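You operate a simulated robot arm through the tools that you are given. There is no shell and no other tool.

The job below is to be done with a simulated robot arm. You get a single attempt, and the scene is never put back.

JOB
One bar still shows a field: pulse it to zero.
Fine: switch the pulse unit on, stand the head once on the pad that drives the field back, dock the head, switch the unit off.

Only the result counts: the job must be done as asked and must still hold three seconds after the hand-in. Knocking over, shifting, dropping, spilling or breaking anything else fails it.

ROBOT AND FRAMES
A 7-joint arm with a two-finger parallel gripper, fixed in place. Base frame: the origin is at the foot of the arm, x ahead of it, y to its left, z up. Units: mm, degrees, N and s.
Its first joint turns from -166.0 to 166.0 degrees. Payload 4.4 kg.
The tool frame sits at the grasp point between the pads (the TCP): z along the fingers, y along the line on which they close. The tips reach 23 mm beyond it. Largest opening 94 mm; finger width 38, thickness 10; the body of the gripper, 54 by 96 mm, starts 39 mm behind the TCP.
Orientation is that of the tool frame in the base frame, as [roll, pitch, yaw] about the fixed x, y, z axes, in that order (R = Rz(yaw) Ry(pitch) Rx(roll)). With the fingers straight down and closing along the base's y, the tool's x points along the base's -x, its y along +y and its z along -z.

CONTROLS
- The arm moves only by the tool step_arm. Its argument "deltas" is a list of rows, each a list of 3 entries, a list of its own where there are three numbers: the shift along the tool's x, y, z in mm, then the turn, a rotation vector about the tool's x, y, z in degrees, then the closure, from 0 (fully open) to 1 (shut). In form: [[[dx, dy, dz], [rx, ry, rz], claw], ...]. A call has 1 to 20 rows; each row is the pose to reach, as a shift and turn from the pose commanded when the call began, along the tool's axes at that moment. Rows are played at 5 a second. More than 50 mm and 8.6 degrees between two rows, or a gripper value outside its range, and nothing of the call is played. Where a pose cannot be reached the arm comes as near as it can. A force on the tool above 40 N (or 10 N above the force at the start of the call, whichever is more), or a blocked arm, ends the call early, and 0.2 s more pass. Each finger travels about 108 mm/s and halts on what it meets, pressing with about 43 N; the grip force reading is that of the motor and also rises with nothing between the fingers. The clock runs only during rows and for 0.2 s after the last one: add rows that repeat a pose to give the fingers time. The reply holds the time, the measured pose of the TCP, the force on the tool along the base axes, the opening and the grip force, in the units named above and with some noise, with the torque about the TCP (base axes, N m) and any sound that the robot's microphone picked up.
- Cameras (640 x 400 px; columns grow to the right, rows downward): "scene" is fixed at [236.6, -642.8, 1660.6]; the picture's right is [0.63, -0.78, 0.00], its down [-0.50, -0.40, -0.77] and it looks along [0.60, 0.48, -0.64] (base axes); focal length 328 px, centre (320, 200). "wrist" rides on the gripper at [86, 16, -75] in the tool frame; the picture's right is [-0.18, 0.98, 0.00], its down [-0.58, -0.11, -0.81] and it looks along [-0.79, -0.15, 0.59] (tool axes); focal length 243 px, centre (320, 200). There is no depth. A picture from a camera that has moved, and an enlarged one, comes with that camera's place and axes in the base frame and with its lens. The place of the scene camera against the robot may be out by one fixed shift of up to 25 mm in any direction.
- camera(camera): a new picture of that camera. The clock stands still meanwhile.
- enlarge(camera, box): a new picture of the part [left, top, right, bottom] of that camera's present view, enlarged. The clock stands still meanwhile.
- sign_off(): hands the job in; it is judged then, once.

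Places have to be worked out from the pictures, the camera data and where the tool is seen. Open the gripper and draw the arm clear of the work before you hand the job in, unless the task says otherwise.

The tools are called after "Request:" by a JSON object that holds its "name" and its "arguments". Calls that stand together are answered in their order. step_arm: Moves the arm, as the interface text tells. Its arguments: {"type":"object","properties":{"deltas":{"type":"array","items":{"type":"array"}}},"required":["deltas"]} The other tools are called the same way: camera (camera) takes a picture; enlarge (camera, box) takes an enlarged picture of a part of a camera's view; sign_off () hands the job in.

At the start:

```text
clock: 0.0
tool_pos: [632.3, -56.7, 1167.6]
tcp_rot: [180.0, 0.1, -180.0]
force: [-0.2, 0.3, -1.1]
torque: [0.01, 0.0, 0.02]
opening: 93.9
finger_force: 0.1
```

scene: 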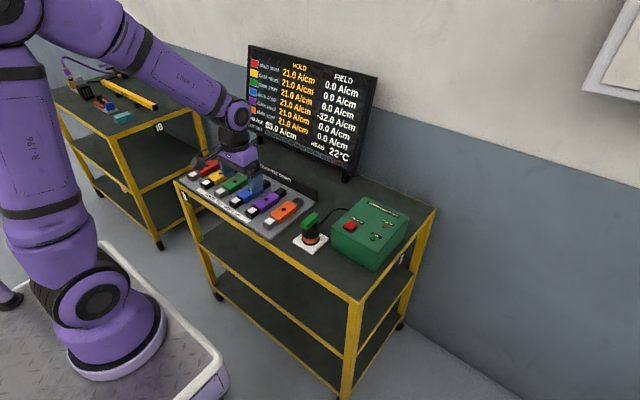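
wrist: 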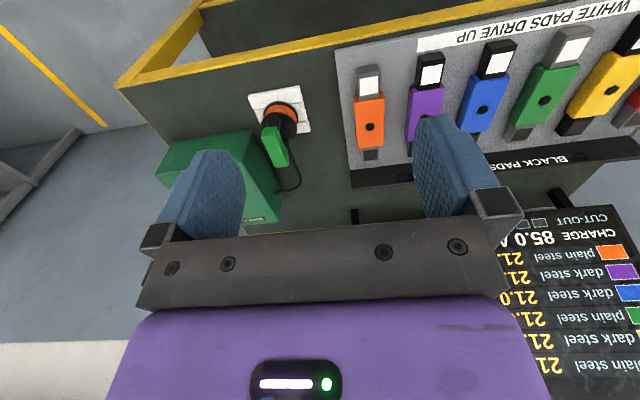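

I'll begin by looking closely at the display, the board and the pulse unit.

Request:
{"name": "enlarge", "arguments": {"camera": "scene", "box": [240, 40, 380, 190]}}

Request:
{"name": "enlarge", "arguments": {"camera": "scene", "box": [170, 140, 320, 250]}}

Request:
{"name": "enlarge", "arguments": {"camera": "scene", "box": [280, 180, 440, 280]}}

Request:
{"name": "enlarge", "arguments": {"camera": "wrist", "box": [340, 0, 640, 200]}}

Request:
{"name": "enlarge", "arguments": {"camera": "wrist", "box": [130, 60, 370, 240]}}

```text
2.67 times, centred on (310, 115) of scene
camera zoom: at [236.6, -642.8, 1660.6], right [0.63, -0.78, 0.0], down [-0.5, -0.4, -0.77], along [0.6, 0.48, -0.64], focal length 875 px, centre (347, 427)
```

zoom: 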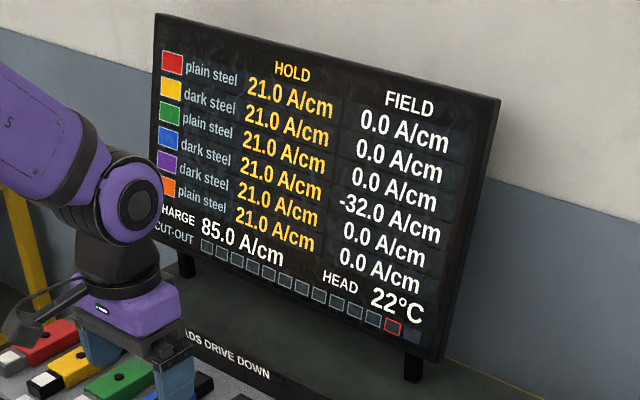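

```text
3.64 times, centred on (245, 195) of scene
camera zoom: at [236.6, -642.8, 1660.6], right [0.63, -0.78, 0.0], down [-0.5, -0.4, -0.77], along [0.6, 0.48, -0.64], focal length 1193 px, centre (593, 218)
```

zoom: 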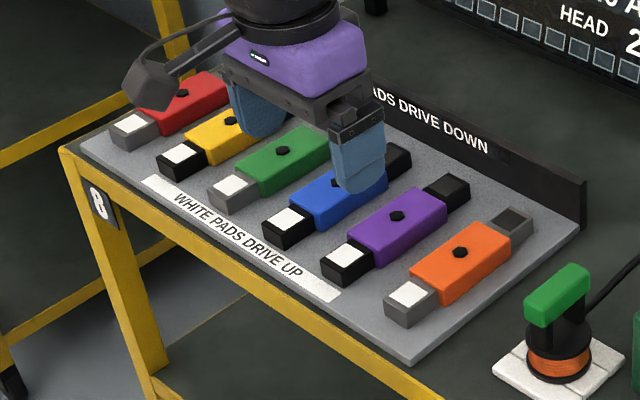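

```text
4.00 times, centred on (360, 230) of scene
camera zoom: at [236.6, -642.8, 1660.6], right [0.63, -0.78, 0.0], down [-0.5, -0.4, -0.77], along [0.6, 0.48, -0.64], focal length 1312 px, centre (160, 80)
```

zoom: 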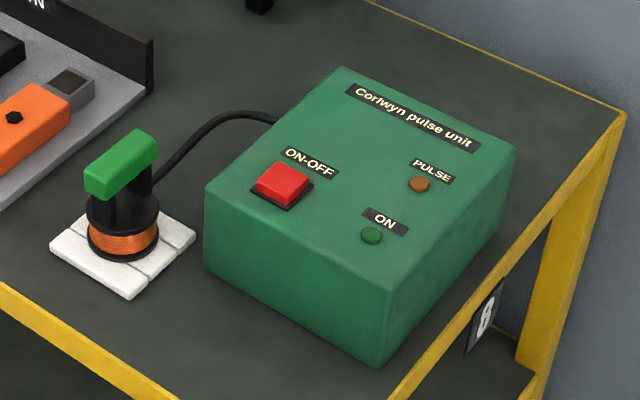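

```text
2.00 times, centred on (490, 100) of wrist
camera zoom: at [545.4, -39.7, 1240.8], right [0.18, 0.98, 0.0], down [0.58, -0.11, 0.81], along [0.79, -0.15, -0.59], focal length 485 px, centre (-20, 400)
```

zoom: 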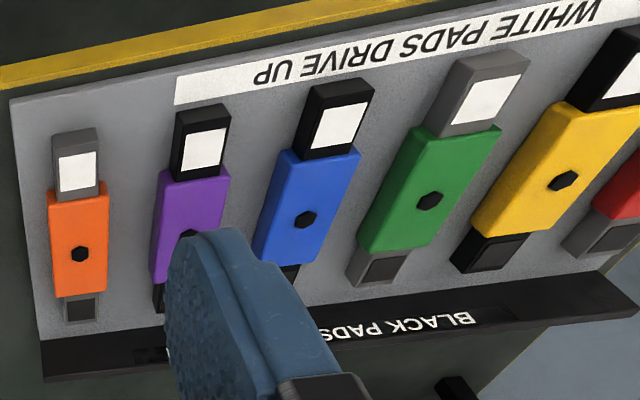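

```text
2.22 times, centred on (250, 150) of wrist
camera zoom: at [545.4, -39.7, 1240.8], right [0.18, 0.98, 0.0], down [0.58, -0.11, 0.81], along [0.79, -0.15, -0.59], focal length 539 px, centre (476, 311)
```

zoom: 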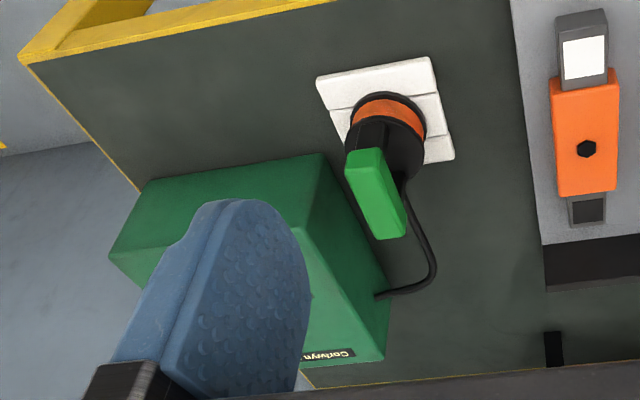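

The display shows blue (4th row, dark steel) at -32.0 A/cm and the rest at 0, so the blue bar's white pad, on the near side, should drive it up. The triangulated places are blue's white pad near (757, 186), the handle top near (791, -160, 943). I'll slide the arm sideways at height to get clearer wrist views of the unit and dock.

Request:
{"name": "step_arm", "arguments": {"deltas": [[[0, -40, 0], [0, 0, 0], 0], [[0, -80, 0], [0, 0, 0], 0], [[0, -120, 0], [0, 0, 0], 0], [[0, -160, 0], [0, 0, 0], 0], [[0, -200, 0], [0, 0, 0], 0], [[0, -200, 0], [0, 0, 0], 0]]}}

Request:
{"name": "camera", "arguments": {"camera": "wrist"}}

Request:
{"name": "camera", "arguments": {"camera": "scene"}}

```text
clock: 1.4
tool_pos: [634.3, -255.5, 1167.7]
tcp_rot: [180.0, 0.0, 180.0]
force: [0.6, -1.0, 0.1]
torque: [0.02, 0.02, 0.01]
opening: 94.0
finger_force: 0.0
```

```text
taken
camera wrist: at [547.0, -237.3, 1241.2], right [0.18, 0.98, 0.0], down [0.58, -0.11, 0.81], along [0.79, -0.15, -0.59], focal length 243 px, centre (320, 200)
```

wrist: 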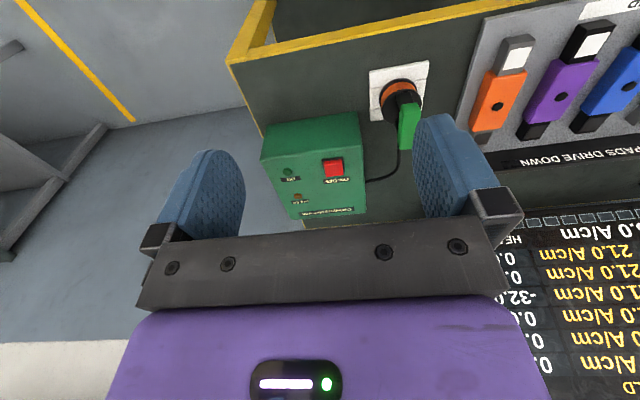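

```text
taken
```

scene: 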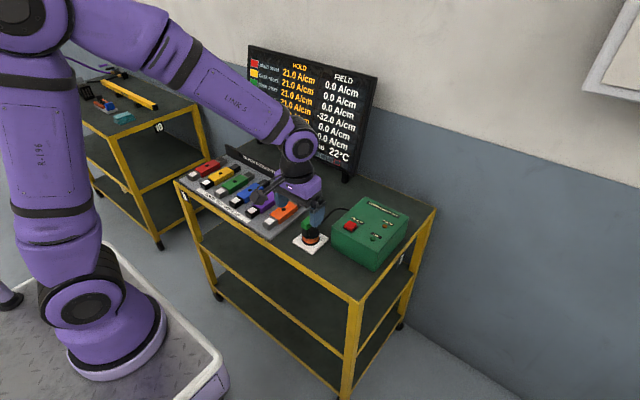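

Request:
{"name": "enlarge", "arguments": {"camera": "wrist", "box": [230, 40, 470, 230]}}

Request:
{"name": "enlarge", "arguments": {"camera": "wrist", "box": [440, 0, 640, 180]}}

Request:
{"name": "enlarge", "arguments": {"camera": "wrist", "box": [360, 50, 440, 160]}}

```text
2.11 times, centred on (350, 135) of wrist
camera zoom: at [547.0, -237.3, 1241.2], right [0.18, 0.98, 0.0], down [0.58, -0.11, 0.81], along [0.79, -0.15, -0.59], focal length 511 px, centre (257, 337)
```

zoom: 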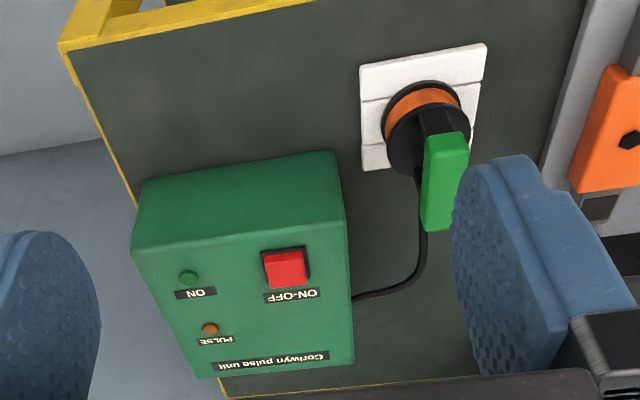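

```text
2.22 times, centred on (540, 90) of wrist
camera zoom: at [547.0, -237.3, 1241.2], right [0.18, 0.98, 0.0], down [0.58, -0.11, 0.81], along [0.79, -0.15, -0.59], focal length 539 px, centre (-169, 444)
```

zoom: 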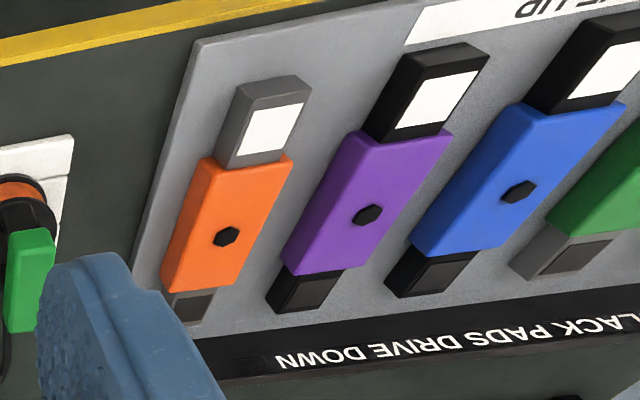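

```text
3.64 times, centred on (400, 105) of wrist
camera zoom: at [547.0, -237.3, 1241.2], right [0.18, 0.98, 0.0], down [0.58, -0.11, 0.81], along [0.79, -0.15, -0.59], focal length 882 px, centre (29, 546)
```

zoom: 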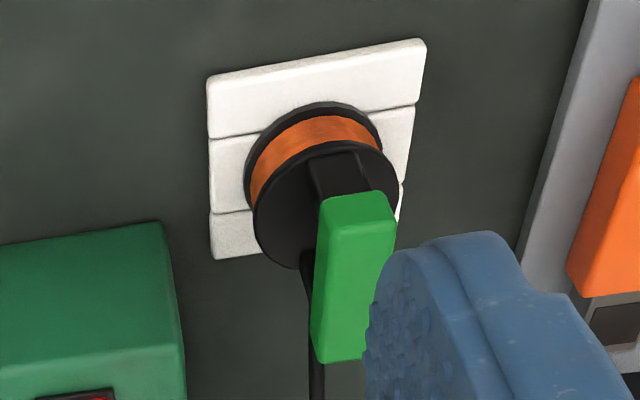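

The button is near (850, -270) on top of the unit and the handle's long side runs along base x, which suits the present finger direction. I'll move nearer and centre on the handle (still well above it) for a better fix.

Request:
{"name": "step_arm", "arguments": {"deltas": [[[-12, 25, 17], [0, 0, 0], 0], [[-25, 50, 34], [0, 0, 0], 0], [[-38, 75, 51], [0, 0, 0], 0], [[-50, 95, 67], [0, 0, 0], 0], [[-50, 95, 67], [0, 0, 0], 0]]}}

Request:
{"name": "camera", "arguments": {"camera": "wrist"}}

Request:
{"name": "enlarge", "arguments": {"camera": "wrist", "box": [240, 20, 400, 120]}}

Request:
{"name": "enlarge", "arguments": {"camera": "scene", "box": [240, 150, 440, 275]}}

```text
clock: 2.6
tool_pos: [683.0, -160.0, 1103.1]
tcp_rot: [-180.0, 0.0, -180.0]
force: [0.4, -0.4, 0.2]
torque: [0.01, -0.01, 0.02]
opening: 93.8
finger_force: 0.1
```

```text
taken
camera wrist: at [597.5, -142.9, 1176.8], right [0.18, 0.98, 0.0], down [0.58, -0.11, 0.81], along [0.79, -0.15, -0.59], focal length 243 px, centre (320, 200)
```

wrist: 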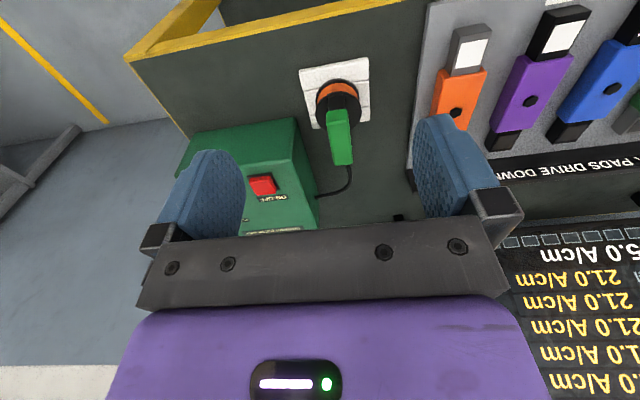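

```text
4.00 times, centred on (320, 70) of wrist
camera zoom: at [597.5, -142.9, 1176.8], right [0.18, 0.98, 0.0], down [0.58, -0.11, 0.81], along [0.79, -0.15, -0.59], focal length 970 px, centre (320, 720)
```

zoom: 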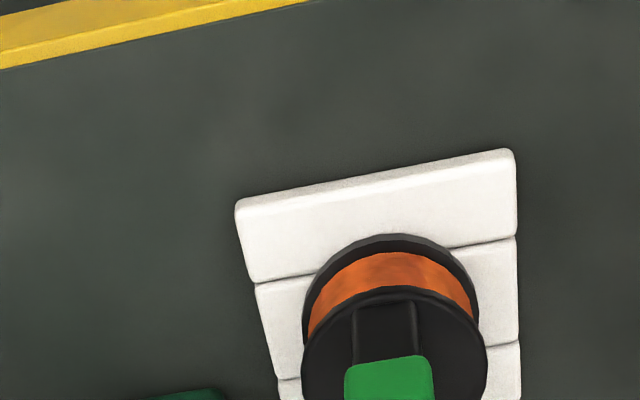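

```text
3.20 times, centred on (340, 212) of scene
camera zoom: at [236.6, -642.8, 1660.6], right [0.63, -0.78, 0.0], down [-0.5, -0.4, -0.77], along [0.6, 0.48, -0.64], focal length 1050 px, centre (256, 160)
```

zoom: 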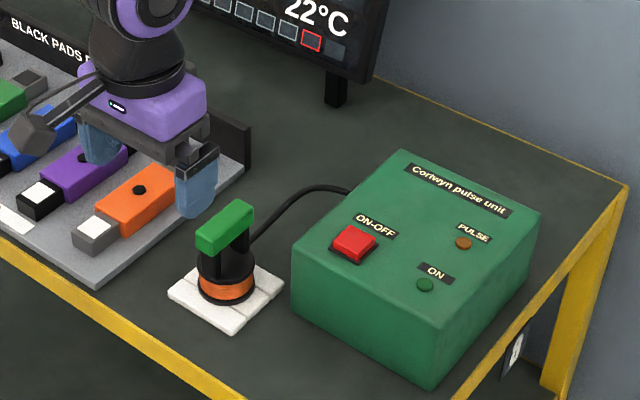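

The dock and button are in view now; I enlarge the handle and button from this view to fix their places.

Request:
{"name": "enlarge", "arguments": {"camera": "wrist", "box": [280, 50, 400, 180]}}

Request:
{"name": "enlarge", "arguments": {"camera": "wrist", "box": [220, 140, 340, 240]}}

Request:
{"name": "enlarge", "arguments": {"camera": "wrist", "box": [420, 0, 640, 150]}}

```text
3.08 times, centred on (340, 115) of wrist
camera zoom: at [597.5, -142.9, 1176.8], right [0.18, 0.98, 0.0], down [0.58, -0.11, 0.81], along [0.79, -0.15, -0.59], focal length 746 px, centre (258, 462)
```

zoom: 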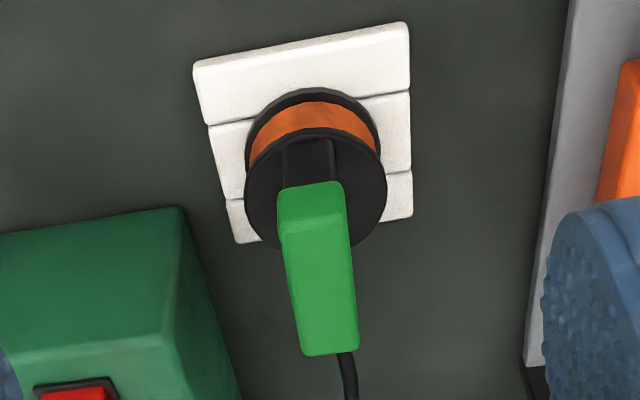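

```text
4.00 times, centred on (280, 190) of wrist
camera zoom: at [597.5, -142.9, 1176.8], right [0.18, 0.98, 0.0], down [0.58, -0.11, 0.81], along [0.79, -0.15, -0.59], focal length 970 px, centre (480, 240)
```

zoom: 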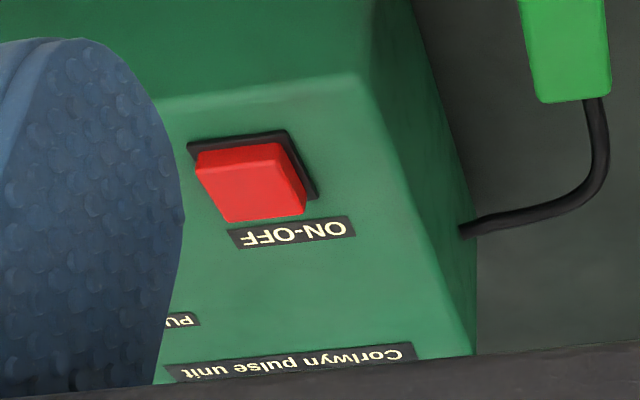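

```text
2.67 times, centred on (530, 75) of wrist
camera zoom: at [597.5, -142.9, 1176.8], right [0.18, 0.98, 0.0], down [0.58, -0.11, 0.81], along [0.79, -0.15, -0.59], focal length 647 px, centre (-240, 533)
```

zoom: 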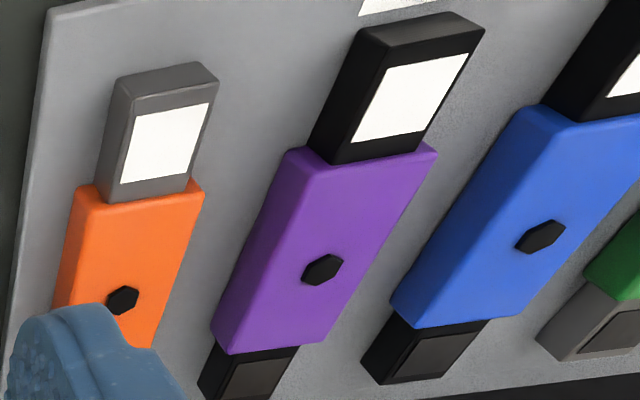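

From three wrist views: the handle spans x 762–826 at y≈-155 with its top at z≈951. The button top is near (840, -270, 960), and blue's white pad is near (743, 171, 895). Before touching anything I want a close low view of the blue pad, to see whether the ~62 mm spool fits beside the blue body.

Request:
{"name": "step_arm", "arguments": {"deltas": [[[5, 40, 0], [0, 0, 0], 0], [[10, 80, 0], [0, 0, 0], 0], [[15, 120, 0], [0, 0, 0], 0], [[20, 160, 0], [0, 0, 0], 0], [[25, 200, 20], [0, 0, 0], 0], [[30, 240, 50], [0, 0, 0], 0], [[33, 280, 80], [0, 0, 0], 0], [[33, 310, 110], [0, 0, 0], 0], [[33, 320, 143], [0, 0, 0], 0], [[33, 320, 143], [0, 0, 0], 0]]}}

Request:
{"name": "camera", "arguments": {"camera": "wrist"}}

Request:
{"name": "enlarge", "arguments": {"camera": "wrist", "box": [240, 80, 420, 220]}}

Request:
{"name": "enlarge", "arguments": {"camera": "scene", "box": [280, 195, 350, 260]}}

```text
refused: row 6 steps farther than a row can; nothing moved
```

```text
taken
camera wrist: at [597.5, -142.9, 1176.8], right [0.18, 0.98, 0.0], down [0.58, -0.11, 0.81], along [0.79, -0.15, -0.59], focal length 243 px, centre (320, 200)
```

wrist: 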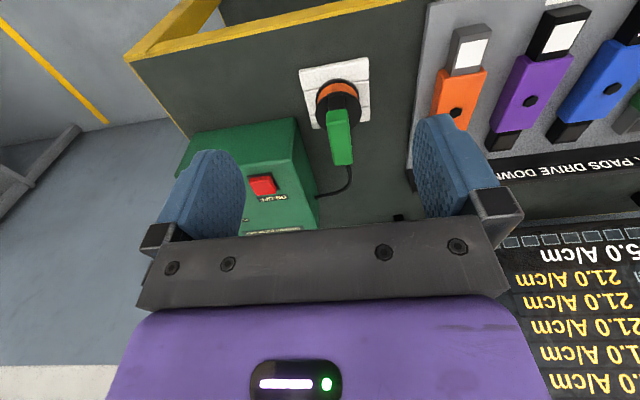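

```text
2.86 times, centred on (330, 150) of wrist
camera zoom: at [597.5, -142.9, 1176.8], right [0.18, 0.98, 0.0], down [0.58, -0.11, 0.81], along [0.79, -0.15, -0.59], focal length 693 px, centre (291, 343)
```

zoom: 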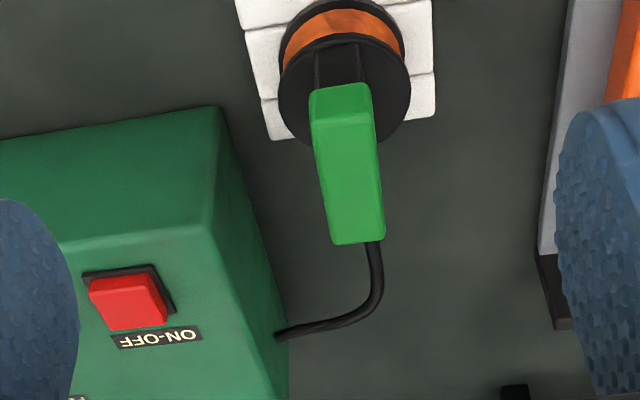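

```text
6.15 times, centred on (315, 228) of scene
camera zoom: at [236.6, -642.8, 1660.6], right [0.63, -0.78, 0.0], down [-0.5, -0.4, -0.77], along [0.6, 0.48, -0.64], focal length 2018 px, centre (351, 31)
```

zoom: 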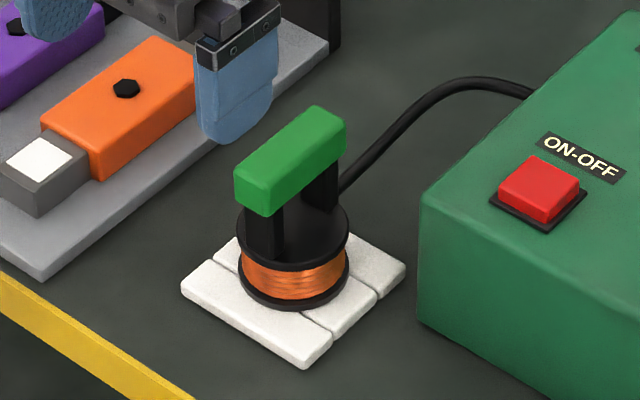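

The move was refused for one oversized step; nothing moved. I repeat it with smaller steps.

Request:
{"name": "step_arm", "arguments": {"deltas": [[[5, 40, 0], [0, 0, 0], 0], [[10, 80, 0], [0, 0, 0], 0], [[15, 120, 0], [0, 0, 0], 0], [[20, 160, 0], [0, 0, 0], 0], [[25, 195, 15], [0, 0, 0], 0], [[30, 230, 40], [0, 0, 0], 0], [[33, 260, 65], [0, 0, 0], 0], [[33, 290, 90], [0, 0, 0], 0], [[33, 310, 115], [0, 0, 0], 0], [[33, 320, 143], [0, 0, 0], 0], [[33, 320, 143], [0, 0, 0], 0]]}}

Request:
{"name": "camera", "arguments": {"camera": "wrist"}}

Request:
{"name": "enlarge", "arguments": {"camera": "wrist", "box": [240, 80, 420, 220]}}

```text
clock: 5.0
tool_pos: [647.0, 158.5, 957.6]
tcp_rot: [-179.9, -0.1, 179.9]
force: [-0.4, 0.1, 0.6]
torque: [-0.01, 0.01, -0.02]
opening: 93.7
finger_force: 0.2
```

```text
taken
camera wrist: at [560.2, 175.4, 1031.2], right [0.18, 0.98, 0.0], down [0.58, -0.11, 0.81], along [0.79, -0.15, -0.59], focal length 243 px, centre (320, 200)
```

wrist: 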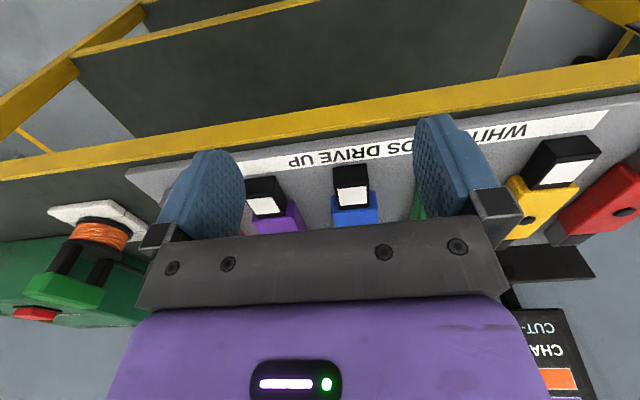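

```text
2.86 times, centred on (330, 150) of wrist
camera zoom: at [560.2, 175.4, 1031.2], right [0.18, 0.98, 0.0], down [0.58, -0.11, 0.81], along [0.79, -0.15, -0.59], focal length 693 px, centre (291, 343)
```

zoom: 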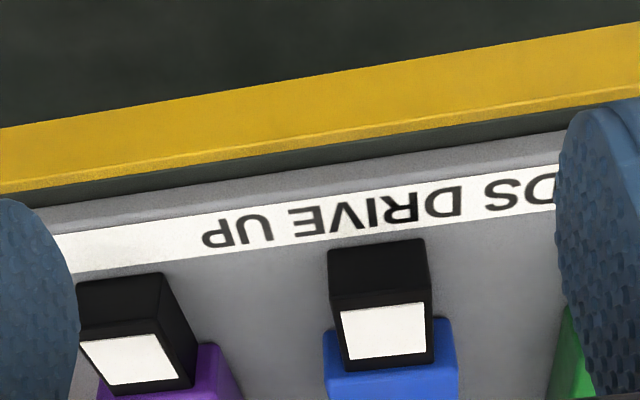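

The gripper body covers the far part, but the blue end block with its pad is plainly visible between the fingers. I enlarge it further.

Request:
{"name": "enlarge", "arguments": {"camera": "wrist", "box": [310, 155, 400, 235]}}

Request:
{"name": "enlarge", "arguments": {"camera": "wrist", "box": [500, 120, 640, 250]}}

Request:
{"name": "enlarge", "arguments": {"camera": "wrist", "box": [0, 180, 180, 330]}}

```text
5.00 times, centred on (355, 195) of wrist
camera zoom: at [560.2, 175.4, 1031.2], right [0.18, 0.98, 0.0], down [0.58, -0.11, 0.81], along [0.79, -0.15, -0.59], focal length 1213 px, centre (145, 225)
```

zoom: 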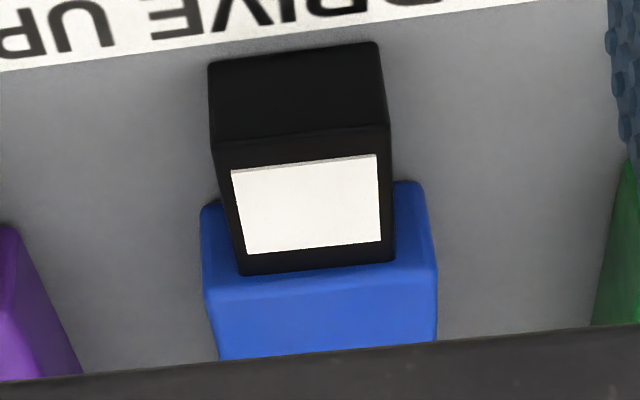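

```text
3.08 times, centred on (570, 185) of wrist
camera zoom: at [560.2, 175.4, 1031.2], right [0.18, 0.98, 0.0], down [0.58, -0.11, 0.81], along [0.79, -0.15, -0.59], focal length 746 px, centre (-449, 246)
```

zoom: 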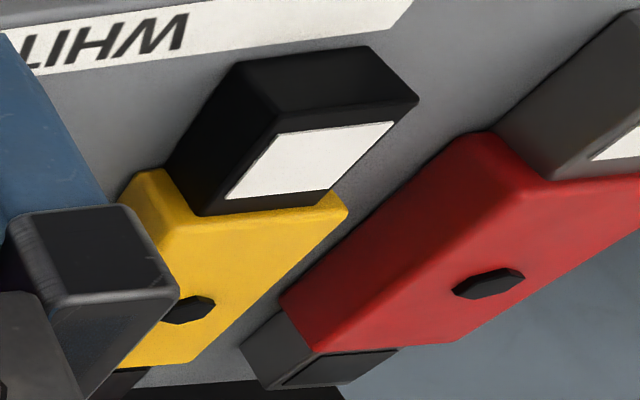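

```text
2.67 times, centred on (90, 255) of wrist
camera zoom: at [560.2, 175.4, 1031.2], right [0.18, 0.98, 0.0], down [0.58, -0.11, 0.81], along [0.79, -0.15, -0.59], focal length 647 px, centre (933, 53)
```

zoom: 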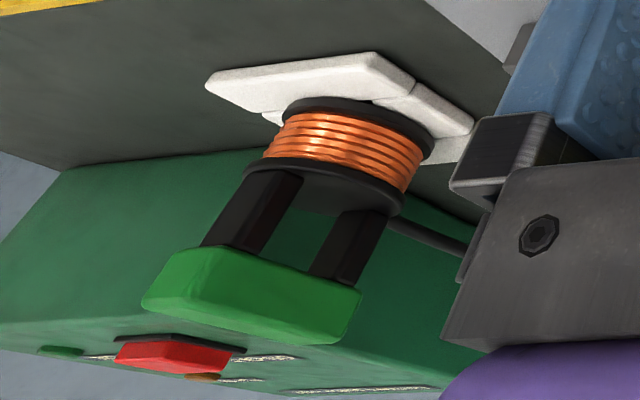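

The body looks only slightly higher than the pad block. I check that step height from the scene camera on the unobstructed orange and blue bars.

Request:
{"name": "enlarge", "arguments": {"camera": "scene", "box": [255, 190, 310, 230]}}

Request:
{"name": "enlarge", "arguments": {"camera": "scene", "box": [220, 170, 275, 215]}}

Request:
{"name": "enlarge", "arguments": {"camera": "scene", "box": [160, 130, 320, 250]}}

```text
10.00 times, centred on (282, 210) of scene
camera zoom: at [236.6, -642.8, 1660.6], right [0.63, -0.78, 0.0], down [-0.5, -0.4, -0.77], along [0.6, 0.48, -0.64], focal length 3280 px, centre (695, 100)
```

zoom: 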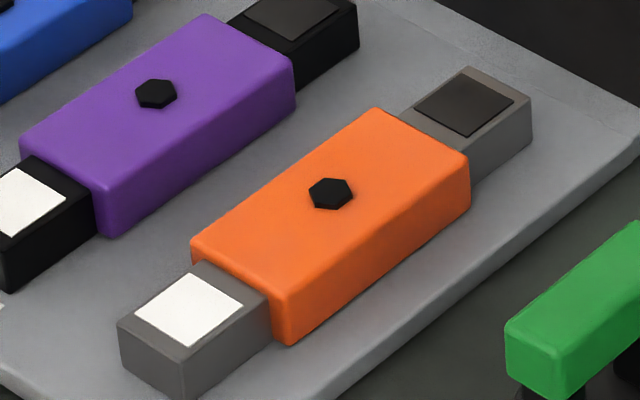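

```text
8.89 times, centred on (248, 192) of scene
camera zoom: at [236.6, -642.8, 1660.6], right [0.63, -0.78, 0.0], down [-0.5, -0.4, -0.77], along [0.6, 0.48, -0.64], focal length 2916 px, centre (964, 267)
```

zoom: 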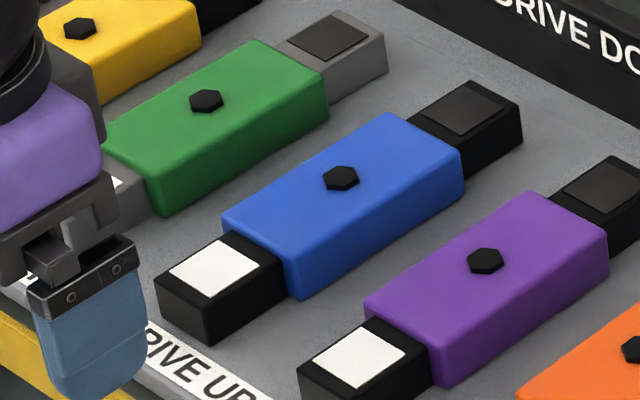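

```text
3.33 times, centred on (240, 190) of scene
camera zoom: at [236.6, -642.8, 1660.6], right [0.63, -0.78, 0.0], down [-0.5, -0.4, -0.77], along [0.6, 0.48, -0.64], focal length 1093 px, centre (587, 233)
```

zoom: 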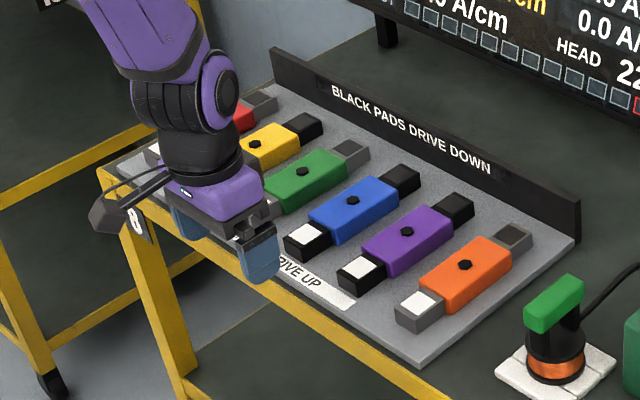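

The step from pad block to blue body matters for standing a 60 mm spool there, so I tilt the hand 25° forward and lower it a little in front of the blue block (clear of everything, tips about 40 mm short of the block) for a nearly horizontal look.

Request:
{"name": "step_arm", "arguments": {"deltas": [[[0, 0, 0], [0, -6, 0], 0], [[-2, -1, 8], [0, -12, 0], 0], [[-4, -2, 16], [0, -18, 0], 0], [[-6, -3, 28], [0, -25, 0], 0], [[-8, -3, 40], [0, -25, 0], 0], [[-8, -3, 44], [0, -25, 0], 0], [[-8, -3, 44], [0, -25, 0], 0]]}}

Request:
{"name": "camera", "arguments": {"camera": "wrist"}}

Request:
{"name": "enlarge", "arguments": {"camera": "wrist", "box": [290, 150, 410, 240]}}

```text
clock: 6.6
tool_pos: [658.0, 155.1, 914.0]
tcp_rot: [180.0, 24.9, -180.0]
force: [-0.3, 0.4, -0.5]
torque: [0.0, 0.0, -0.01]
opening: 94.0
finger_force: 0.2
```

```text
taken
camera wrist: at [547.2, 172.8, 943.6], right [0.17, 0.98, 0.08], down [0.19, -0.11, 0.98], along [0.97, -0.15, -0.2], focal length 243 px, centre (320, 200)
```

wrist: 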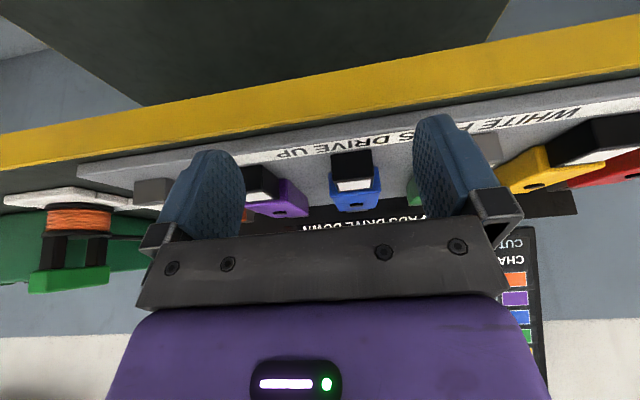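

```text
4.44 times, centred on (350, 195) of wrist
camera zoom: at [547.2, 172.8, 943.6], right [0.17, 0.98, 0.08], down [0.19, -0.11, 0.98], along [0.97, -0.15, -0.2], focal length 1078 px, centre (187, 222)
```

zoom: 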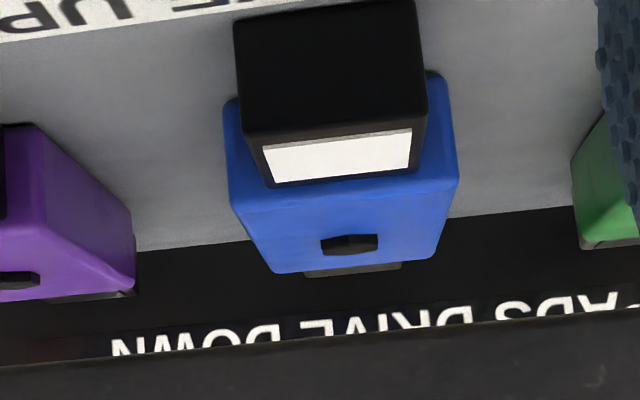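

Request:
{"name": "enlarge", "arguments": {"camera": "wrist", "box": [325, 165, 395, 215]}}

Request:
{"name": "enlarge", "arguments": {"camera": "wrist", "box": [0, 170, 150, 300]}}

```text
8.00 times, centred on (360, 190) of wrist
camera zoom: at [547.2, 172.8, 943.6], right [0.17, 0.98, 0.08], down [0.19, -0.11, 0.98], along [0.97, -0.15, -0.2], focal length 1941 px, centre (0, 280)
```

zoom: 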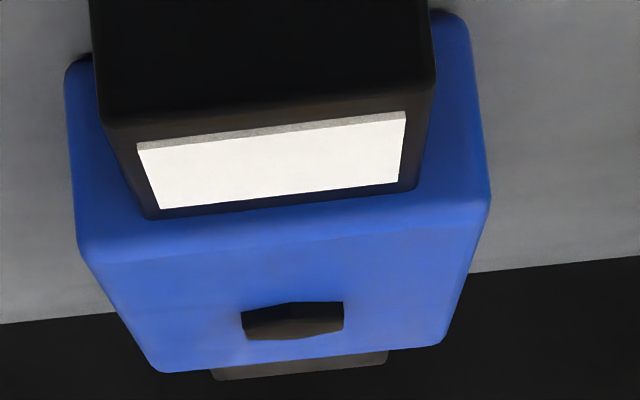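

```text
3.08 times, centred on (75, 235) of wrist
camera zoom: at [547.2, 172.8, 943.6], right [0.17, 0.98, 0.08], down [0.19, -0.11, 0.98], along [0.97, -0.15, -0.2], focal length 746 px, centre (1074, 92)
```

zoom: 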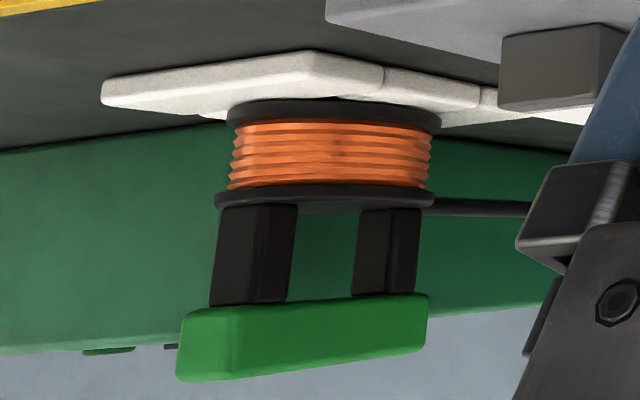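

The dock tile is built as a frame with a roughly 41 mm opening, so the head must have a narrower foot below its flange. That would let it stand on the 28 mm pad clear of the blue body, which is only about 2 mm higher. Next I raise and straighten the hand, then move above the ON-OFF button near (840, -270).

Request:
{"name": "step_arm", "arguments": {"deltas": [[[-16.9, 0, -36.3], [0, 0, 0], 0], [[-33.8, 0, -72.5], [0, 6, 0], 0], [[-50.7, 0, -108.8], [0, 12, 0], 0], [[-63.4, 0, -135.9], [0, 18, 0], 0], [[-63.4, 0, -135.9], [0, 25, 0], 0], [[-77.0, -35, -129.6], [0, 25, 0], 0], [[-90.6, -70, -123.2], [0, 25, 0], 0], [[-104.2, -106, -116.9], [0, 25, 0], 0], [[-117.8, -141, -110.5], [0, 25, 0], 0], [[-132.3, -177, -103.8], [0, 25, 0], 0], [[-145.9, -212, -97.4], [0, 25, 0], 0], [[-159.5, -247, -91.1], [0, 25, 0], 0], [[-173.1, -283, -84.8], [0, 25, 0], 0], [[-186.7, -318, -78.4], [0, 25, 0], 0], [[-200.3, -354, -72.1], [0, 25, 0], 0], [[-213.8, -389, -65.7], [0, 25, 0], 0], [[-228.0, -424.5, -59.2], [0, 25, 0], 0], [[-228.0, -424.5, -59.2], [0, 25, 0], 0]]}}

Request:
{"name": "camera", "arguments": {"camera": "wrist"}}

Request:
{"name": "enlarge", "arguments": {"camera": "wrist", "box": [240, 0, 400, 120]}}

```text
clock: 10.4
tool_pos: [840.2, -268.3, 1061.4]
tcp_rot: [-180.0, 0.0, 180.0]
force: [-0.8, -0.9, 1.0]
torque: [0.03, 0.05, 0.0]
opening: 94.1
finger_force: 0.0
```

```text
taken
camera wrist: at [752.4, -252.2, 1135.1], right [0.18, 0.98, 0.0], down [0.58, -0.11, 0.81], along [0.79, -0.15, -0.59], focal length 243 px, centre (320, 200)
```

wrist: 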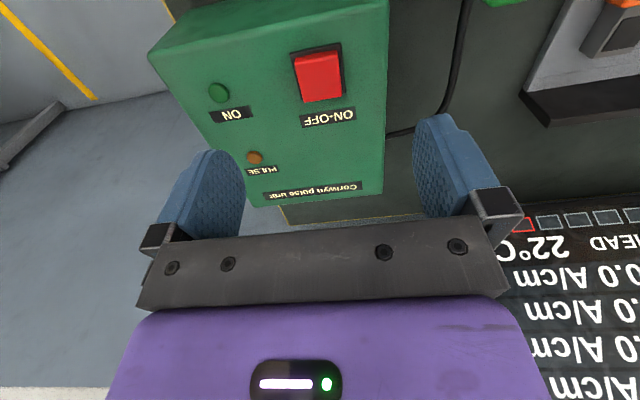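

```text
3.33 times, centred on (320, 60) of wrist
camera zoom: at [752.4, -252.2, 1135.1], right [0.18, 0.98, 0.0], down [0.58, -0.11, 0.81], along [0.79, -0.15, -0.59], focal length 809 px, centre (320, 667)
```

zoom: 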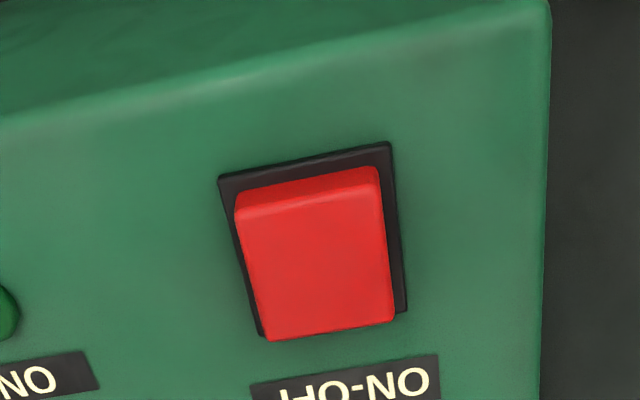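

The button centre lies almost directly under the tool, about 2–3 mm further in x. I close the fingers and descend to roughly 10 mm above it.

Request:
{"name": "step_arm", "arguments": {"deltas": [[[-1, 0, 0], [0, 0, 0], 1], [[-2, 0, 0], [0, 0, 0], 1], [[-2, 0, 0], [0, 0, 0], 1], [[-2, 0, 0], [0, 0, 0], 1], [[-2, 0, 0], [0, 0, 0], 1], [[-2, 0, 15], [0, 0, 0], 1], [[-2, 0, 30], [0, 0, 0], 1], [[-2, 0, 45], [0, 0, 0], 1], [[-2, 0, 60], [0, 0, 0], 1], [[-2, 0, 66], [0, 0, 0], 1], [[-2, 0, 66], [0, 0, 0], 1]]}}

Request:
{"name": "camera", "arguments": {"camera": "wrist"}}

Request:
{"name": "enlarge", "arguments": {"camera": "wrist", "box": [240, 80, 400, 200]}}

Request:
{"name": "enlarge", "arguments": {"camera": "scene", "box": [310, 180, 410, 260]}}

```text
clock: 12.8
tool_pos: [840.2, -268.6, 997.6]
tcp_rot: [180.0, 0.0, 180.0]
force: [0.4, 0.0, 0.2]
torque: [-0.01, -0.03, 0.02]
opening: 0.1
finger_force: 42.3
```

```text
taken
camera wrist: at [752.6, -251.7, 1071.3], right [0.18, 0.98, 0.0], down [0.58, -0.11, 0.81], along [0.79, -0.15, -0.59], focal length 243 px, centre (320, 200)
```

wrist: 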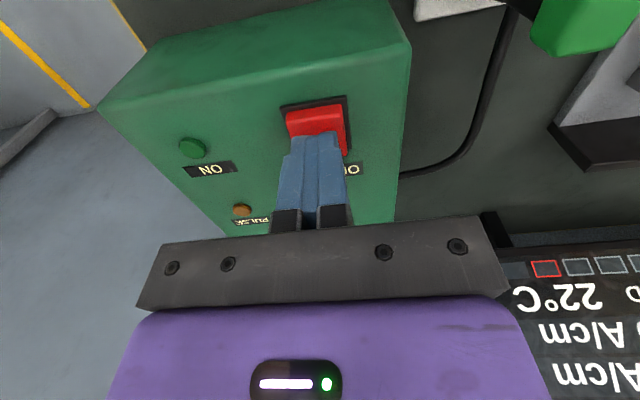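

```text
3.33 times, centred on (320, 140) of wrist
camera zoom: at [752.6, -251.7, 1071.3], right [0.18, 0.98, 0.0], down [0.58, -0.11, 0.81], along [0.79, -0.15, -0.59], focal length 809 px, centre (320, 400)
```

zoom: 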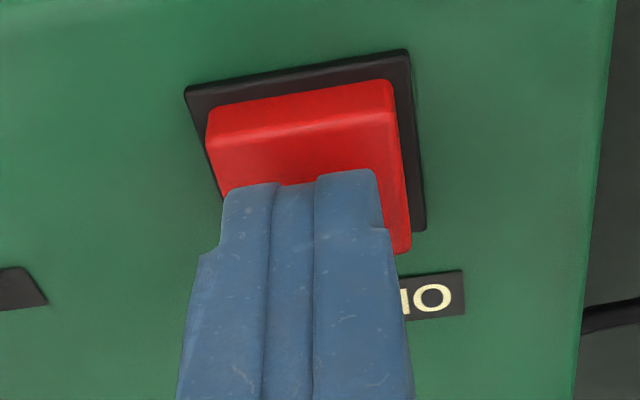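

```text
5.00 times, centred on (360, 220) of scene
camera zoom: at [236.6, -642.8, 1660.6], right [0.63, -0.78, 0.0], down [-0.5, -0.4, -0.77], along [0.6, 0.48, -0.64], focal length 1640 px, centre (120, 100)
```

zoom: 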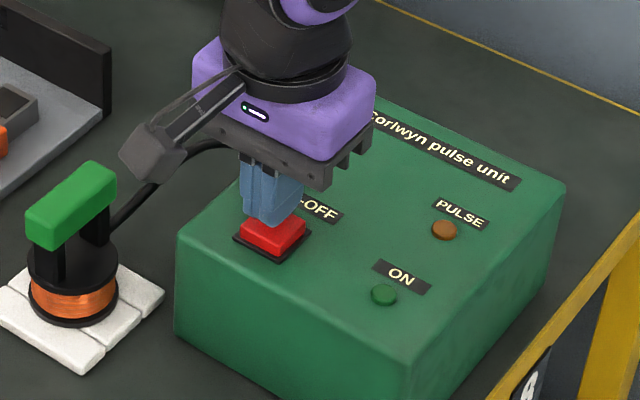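

The tips hang over the middle of the button with a gap of around 10–14 mm. I descend in small steps; the call will end by itself on force.

Request:
{"name": "step_arm", "arguments": {"deltas": [[[0, 0, 3], [0, 0, 0], 1], [[0, 0, 6], [0, 0, 0], 1], [[0, 0, 8], [0, 0, 0], 1], [[0, 0, 10], [0, 0, 0], 1], [[0, 0, 11], [0, 0, 0], 1], [[0, 0, 12], [0, 0, 0], 1]]}}

Request:
{"name": "enlarge", "arguments": {"camera": "scene", "box": [310, 180, 410, 260]}}

```text
clock: 14.2
tool_pos: [841.2, -269.7, 986.0]
tcp_rot: [179.9, 0.0, 180.0]
force: [-0.7, -1.0, 0.6]
torque: [-0.07, 0.02, 0.0]
opening: 0.0
finger_force: 42.7
heard: click
```

```text
5.00 times, centred on (360, 220) of scene
camera zoom: at [236.6, -642.8, 1660.6], right [0.63, -0.78, 0.0], down [-0.5, -0.4, -0.77], along [0.6, 0.48, -0.64], focal length 1640 px, centre (120, 100)
```

zoom: 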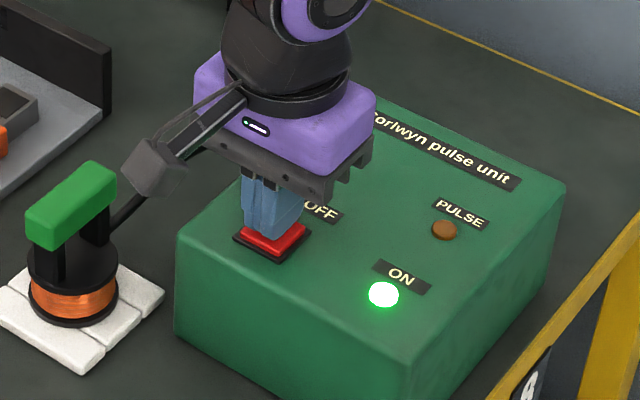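

A click was heard and the ON lamp is lit. I rise, then move above the handle with the fingers partly open, and check the display.

Request:
{"name": "step_arm", "arguments": {"deltas": [[[0, 0, -15], [0, 0, 0], 1], [[0, 0, -45], [0, 0, 0], 1], [[0, 0, -74.4], [0, 0, 0], 1], [[12, 29, -74.4], [0, 0, 0], 0.8], [[24, 58, -74.4], [0, 0, 0], 0.6], [[36, 87, -74.4], [0, 0, 0], 0.36], [[46.9, 114.5, -74.4], [0, 0, 0], 0.36], [[46.9, 114.5, -74.4], [0, 0, 0], 0.36], [[46.9, 114.5, -74.4], [0, 0, 0], 0.36]]}}

Request:
{"name": "camera", "arguments": {"camera": "wrist"}}

Request:
{"name": "enlarge", "arguments": {"camera": "wrist", "box": [240, 0, 400, 130]}}

Request:
{"name": "enlarge", "arguments": {"camera": "scene", "box": [240, 40, 380, 190]}}

```text
clock: 16.2
tool_pos: [792.5, -152.0, 1060.2]
tcp_rot: [180.0, 0.1, -180.0]
force: [-0.5, 0.8, 0.8]
torque: [0.01, -0.04, -0.02]
opening: 60.2
finger_force: 0.0
```

```text
taken
camera wrist: at [704.3, -134.5, 1134.1], right [0.18, 0.98, 0.0], down [0.58, -0.11, 0.81], along [0.79, -0.15, -0.59], focal length 243 px, centre (320, 200)
```

wrist: 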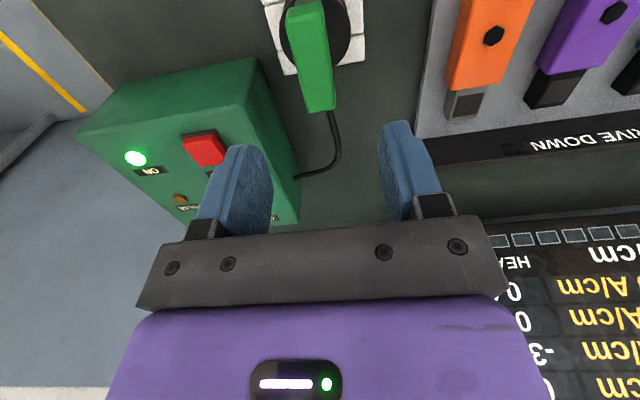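

```text
3.08 times, centred on (320, 65) of wrist
camera zoom: at [704.3, -134.5, 1134.1], right [0.18, 0.98, 0.0], down [0.58, -0.11, 0.81], along [0.79, -0.15, -0.59], focal length 746 px, centre (320, 615)
```

zoom: 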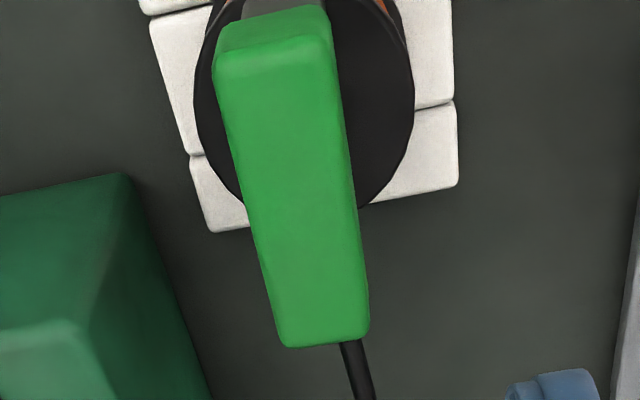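

```text
2.67 times, centred on (310, 115) of scene
camera zoom: at [236.6, -642.8, 1660.6], right [0.63, -0.78, 0.0], down [-0.5, -0.4, -0.77], along [0.6, 0.48, -0.64], focal length 875 px, centre (347, 427)
```

zoom: 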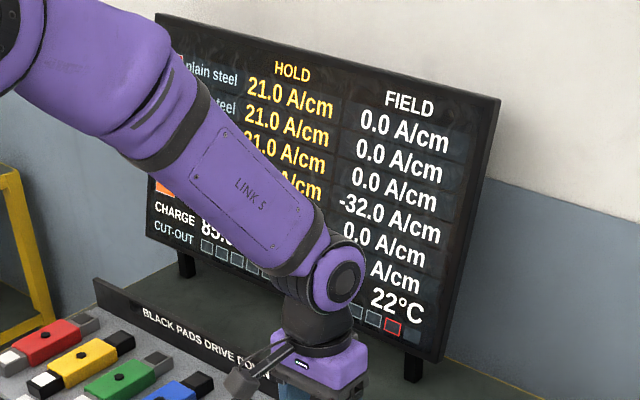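

The handle's top face measures (+2, -4) mm from the tool centre, 24 mm wide and square to the fingers. I correct by that and drop to just above it for a second check.

Request:
{"name": "step_arm", "arguments": {"deltas": [[[-1, -2, 20], [0, 0, 0], 0.36], [[-2, -4, 40], [0, 0, 0], 0.36], [[-2, -4, 60], [0, 0, 0], 0.36], [[-2, -4, 72], [0, 0, 0], 0.36], [[-2, -4, 72], [0, 0, 0], 0.36]]}}

Request:
{"name": "camera", "arguments": {"camera": "wrist"}}

Request:
{"name": "enlarge", "arguments": {"camera": "wrist", "box": [220, 60, 420, 210]}}

Request:
{"name": "enlarge", "arguments": {"camera": "scene", "box": [270, 170, 370, 250]}}

```text
clock: 17.4
tool_pos: [795.7, -157.9, 987.5]
tcp_rot: [179.9, 0.0, 179.9]
force: [0.0, 0.0, -0.7]
torque: [0.0, -0.01, 0.01]
opening: 60.1
finger_force: 0.3
```

```text
taken
camera wrist: at [708.9, -140.5, 1062.1], right [0.18, 0.98, 0.0], down [0.58, -0.11, 0.81], along [0.79, -0.15, -0.59], focal length 243 px, centre (320, 200)
```

wrist: 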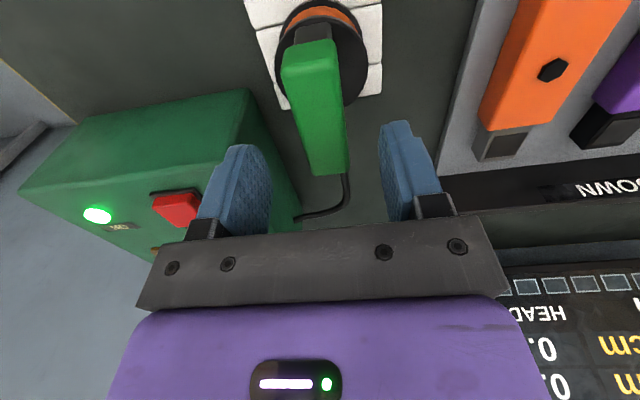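

```text
2.67 times, centred on (320, 135) of wrist
camera zoom: at [708.9, -140.5, 1062.1], right [0.18, 0.98, 0.0], down [0.58, -0.11, 0.81], along [0.79, -0.15, -0.59], focal length 647 px, centre (320, 373)
```

zoom: 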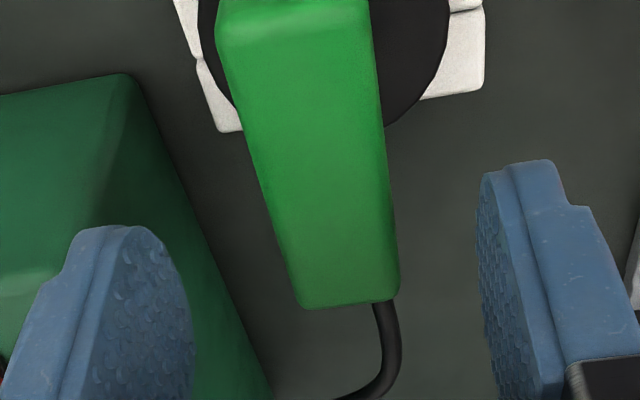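

```text
5.00 times, centred on (320, 210) of scene
camera zoom: at [236.6, -642.8, 1660.6], right [0.63, -0.78, 0.0], down [-0.5, -0.4, -0.77], along [0.6, 0.48, -0.64], focal length 1640 px, centre (320, 150)
```

zoom: 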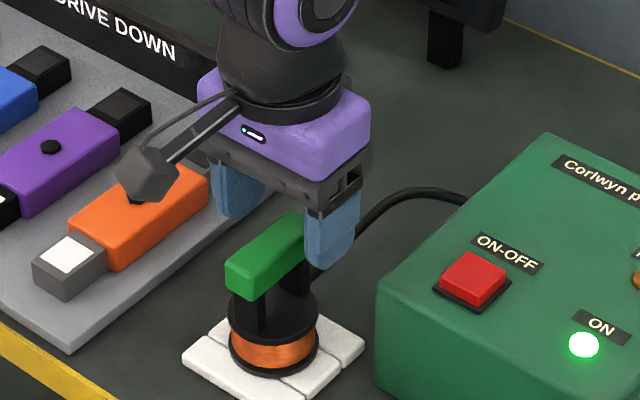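

The handle now sits about (+1.5, +1) mm from the tool centre. I correct that and lower the open fingers around the handle to mid-height, z≈938.

Request:
{"name": "step_arm", "arguments": {"deltas": [[[-1.5, 1, 10], [0, 0, 0], 0.36], [[-1.5, 1, 20], [0, 0, 0], 0.36], [[-1.5, 1, 30], [0, 0, 0], 0.36], [[-1.5, 1, 40], [0, 0, 0], 0.36], [[-1.5, 1, 49], [0, 0, 0], 0.36], [[-1.5, 1, 49], [0, 0, 0], 0.36]]}}

Request:
{"name": "camera", "arguments": {"camera": "wrist"}}

Request:
{"name": "enlarge", "arguments": {"camera": "scene", "box": [270, 170, 370, 250]}}

```text
clock: 18.8
tool_pos: [797.8, -156.9, 937.8]
tcp_rot: [179.9, 0.0, 180.0]
force: [0.4, -0.4, -0.5]
torque: [0.01, 0.01, 0.0]
opening: 60.2
finger_force: 0.0
```

```text
taken
camera wrist: at [710.4, -139.9, 1011.5], right [0.18, 0.98, 0.0], down [0.58, -0.11, 0.81], along [0.79, -0.15, -0.59], focal length 243 px, centre (320, 200)
```

wrist: 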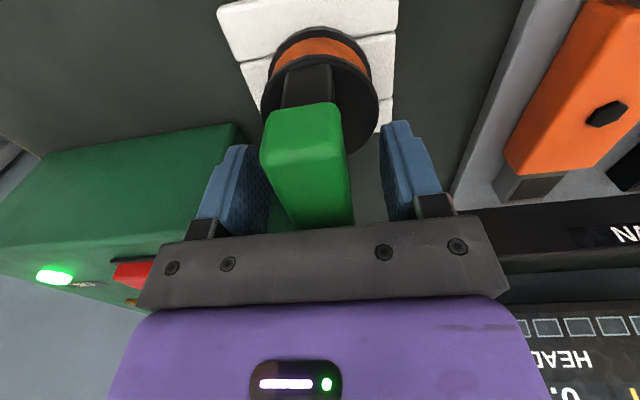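

```text
5.00 times, centred on (320, 210) of scene
camera zoom: at [236.6, -642.8, 1660.6], right [0.63, -0.78, 0.0], down [-0.5, -0.4, -0.77], along [0.6, 0.48, -0.64], focal length 1640 px, centre (320, 150)
```

zoom: 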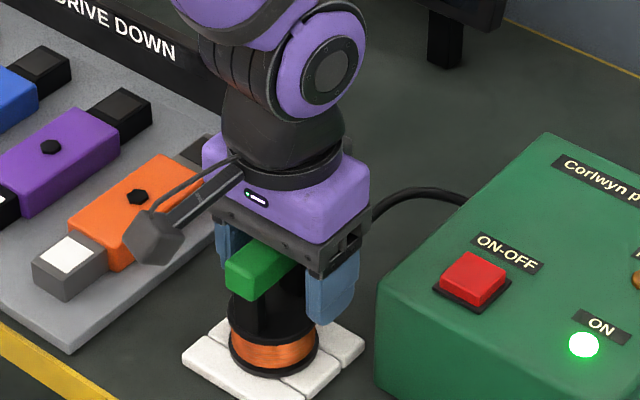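

Fingers straddle the handle with even gaps. I close on it without moving.

Request:
{"name": "step_arm", "arguments": {"deltas": [[[0, 0, 0], [0, 0, 0], 0.6], [[0, 0, 0], [0, 0, 0], 1], [[0, 0, 0], [0, 0, 0], 1], [[0, 0, 0], [0, 0, 0], 1], [[0, 0, 0], [0, 0, 0], 1]]}}

Request:
{"name": "enlarge", "arguments": {"camera": "scene", "box": [270, 170, 370, 250]}}

Request:
{"name": "camera", "arguments": {"camera": "wrist"}}

```text
clock: 20.0
tool_pos: [797.3, -157.5, 938.0]
tcp_rot: [180.0, 0.0, -180.0]
force: [0.0, 0.4, -0.3]
torque: [0.04, -0.03, 0.0]
opening: 23.6
finger_force: 43.0
```

```text
5.00 times, centred on (320, 210) of scene
camera zoom: at [236.6, -642.8, 1660.6], right [0.63, -0.78, 0.0], down [-0.5, -0.4, -0.77], along [0.6, 0.48, -0.64], focal length 1640 px, centre (320, 150)
```

zoom: 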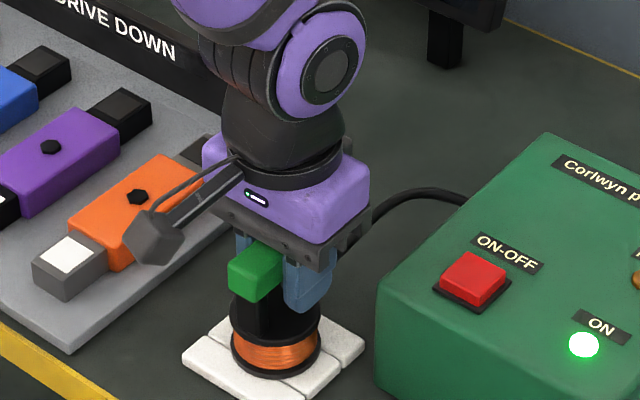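

```text
taken
camera wrist: at [710.4, -139.9, 1011.5], right [0.18, 0.98, 0.0], down [0.58, -0.11, 0.81], along [0.79, -0.15, -0.59], focal length 243 px, centre (320, 200)
```

wrist: 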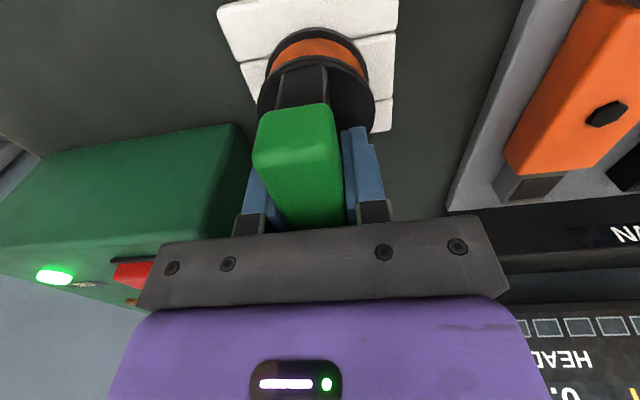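

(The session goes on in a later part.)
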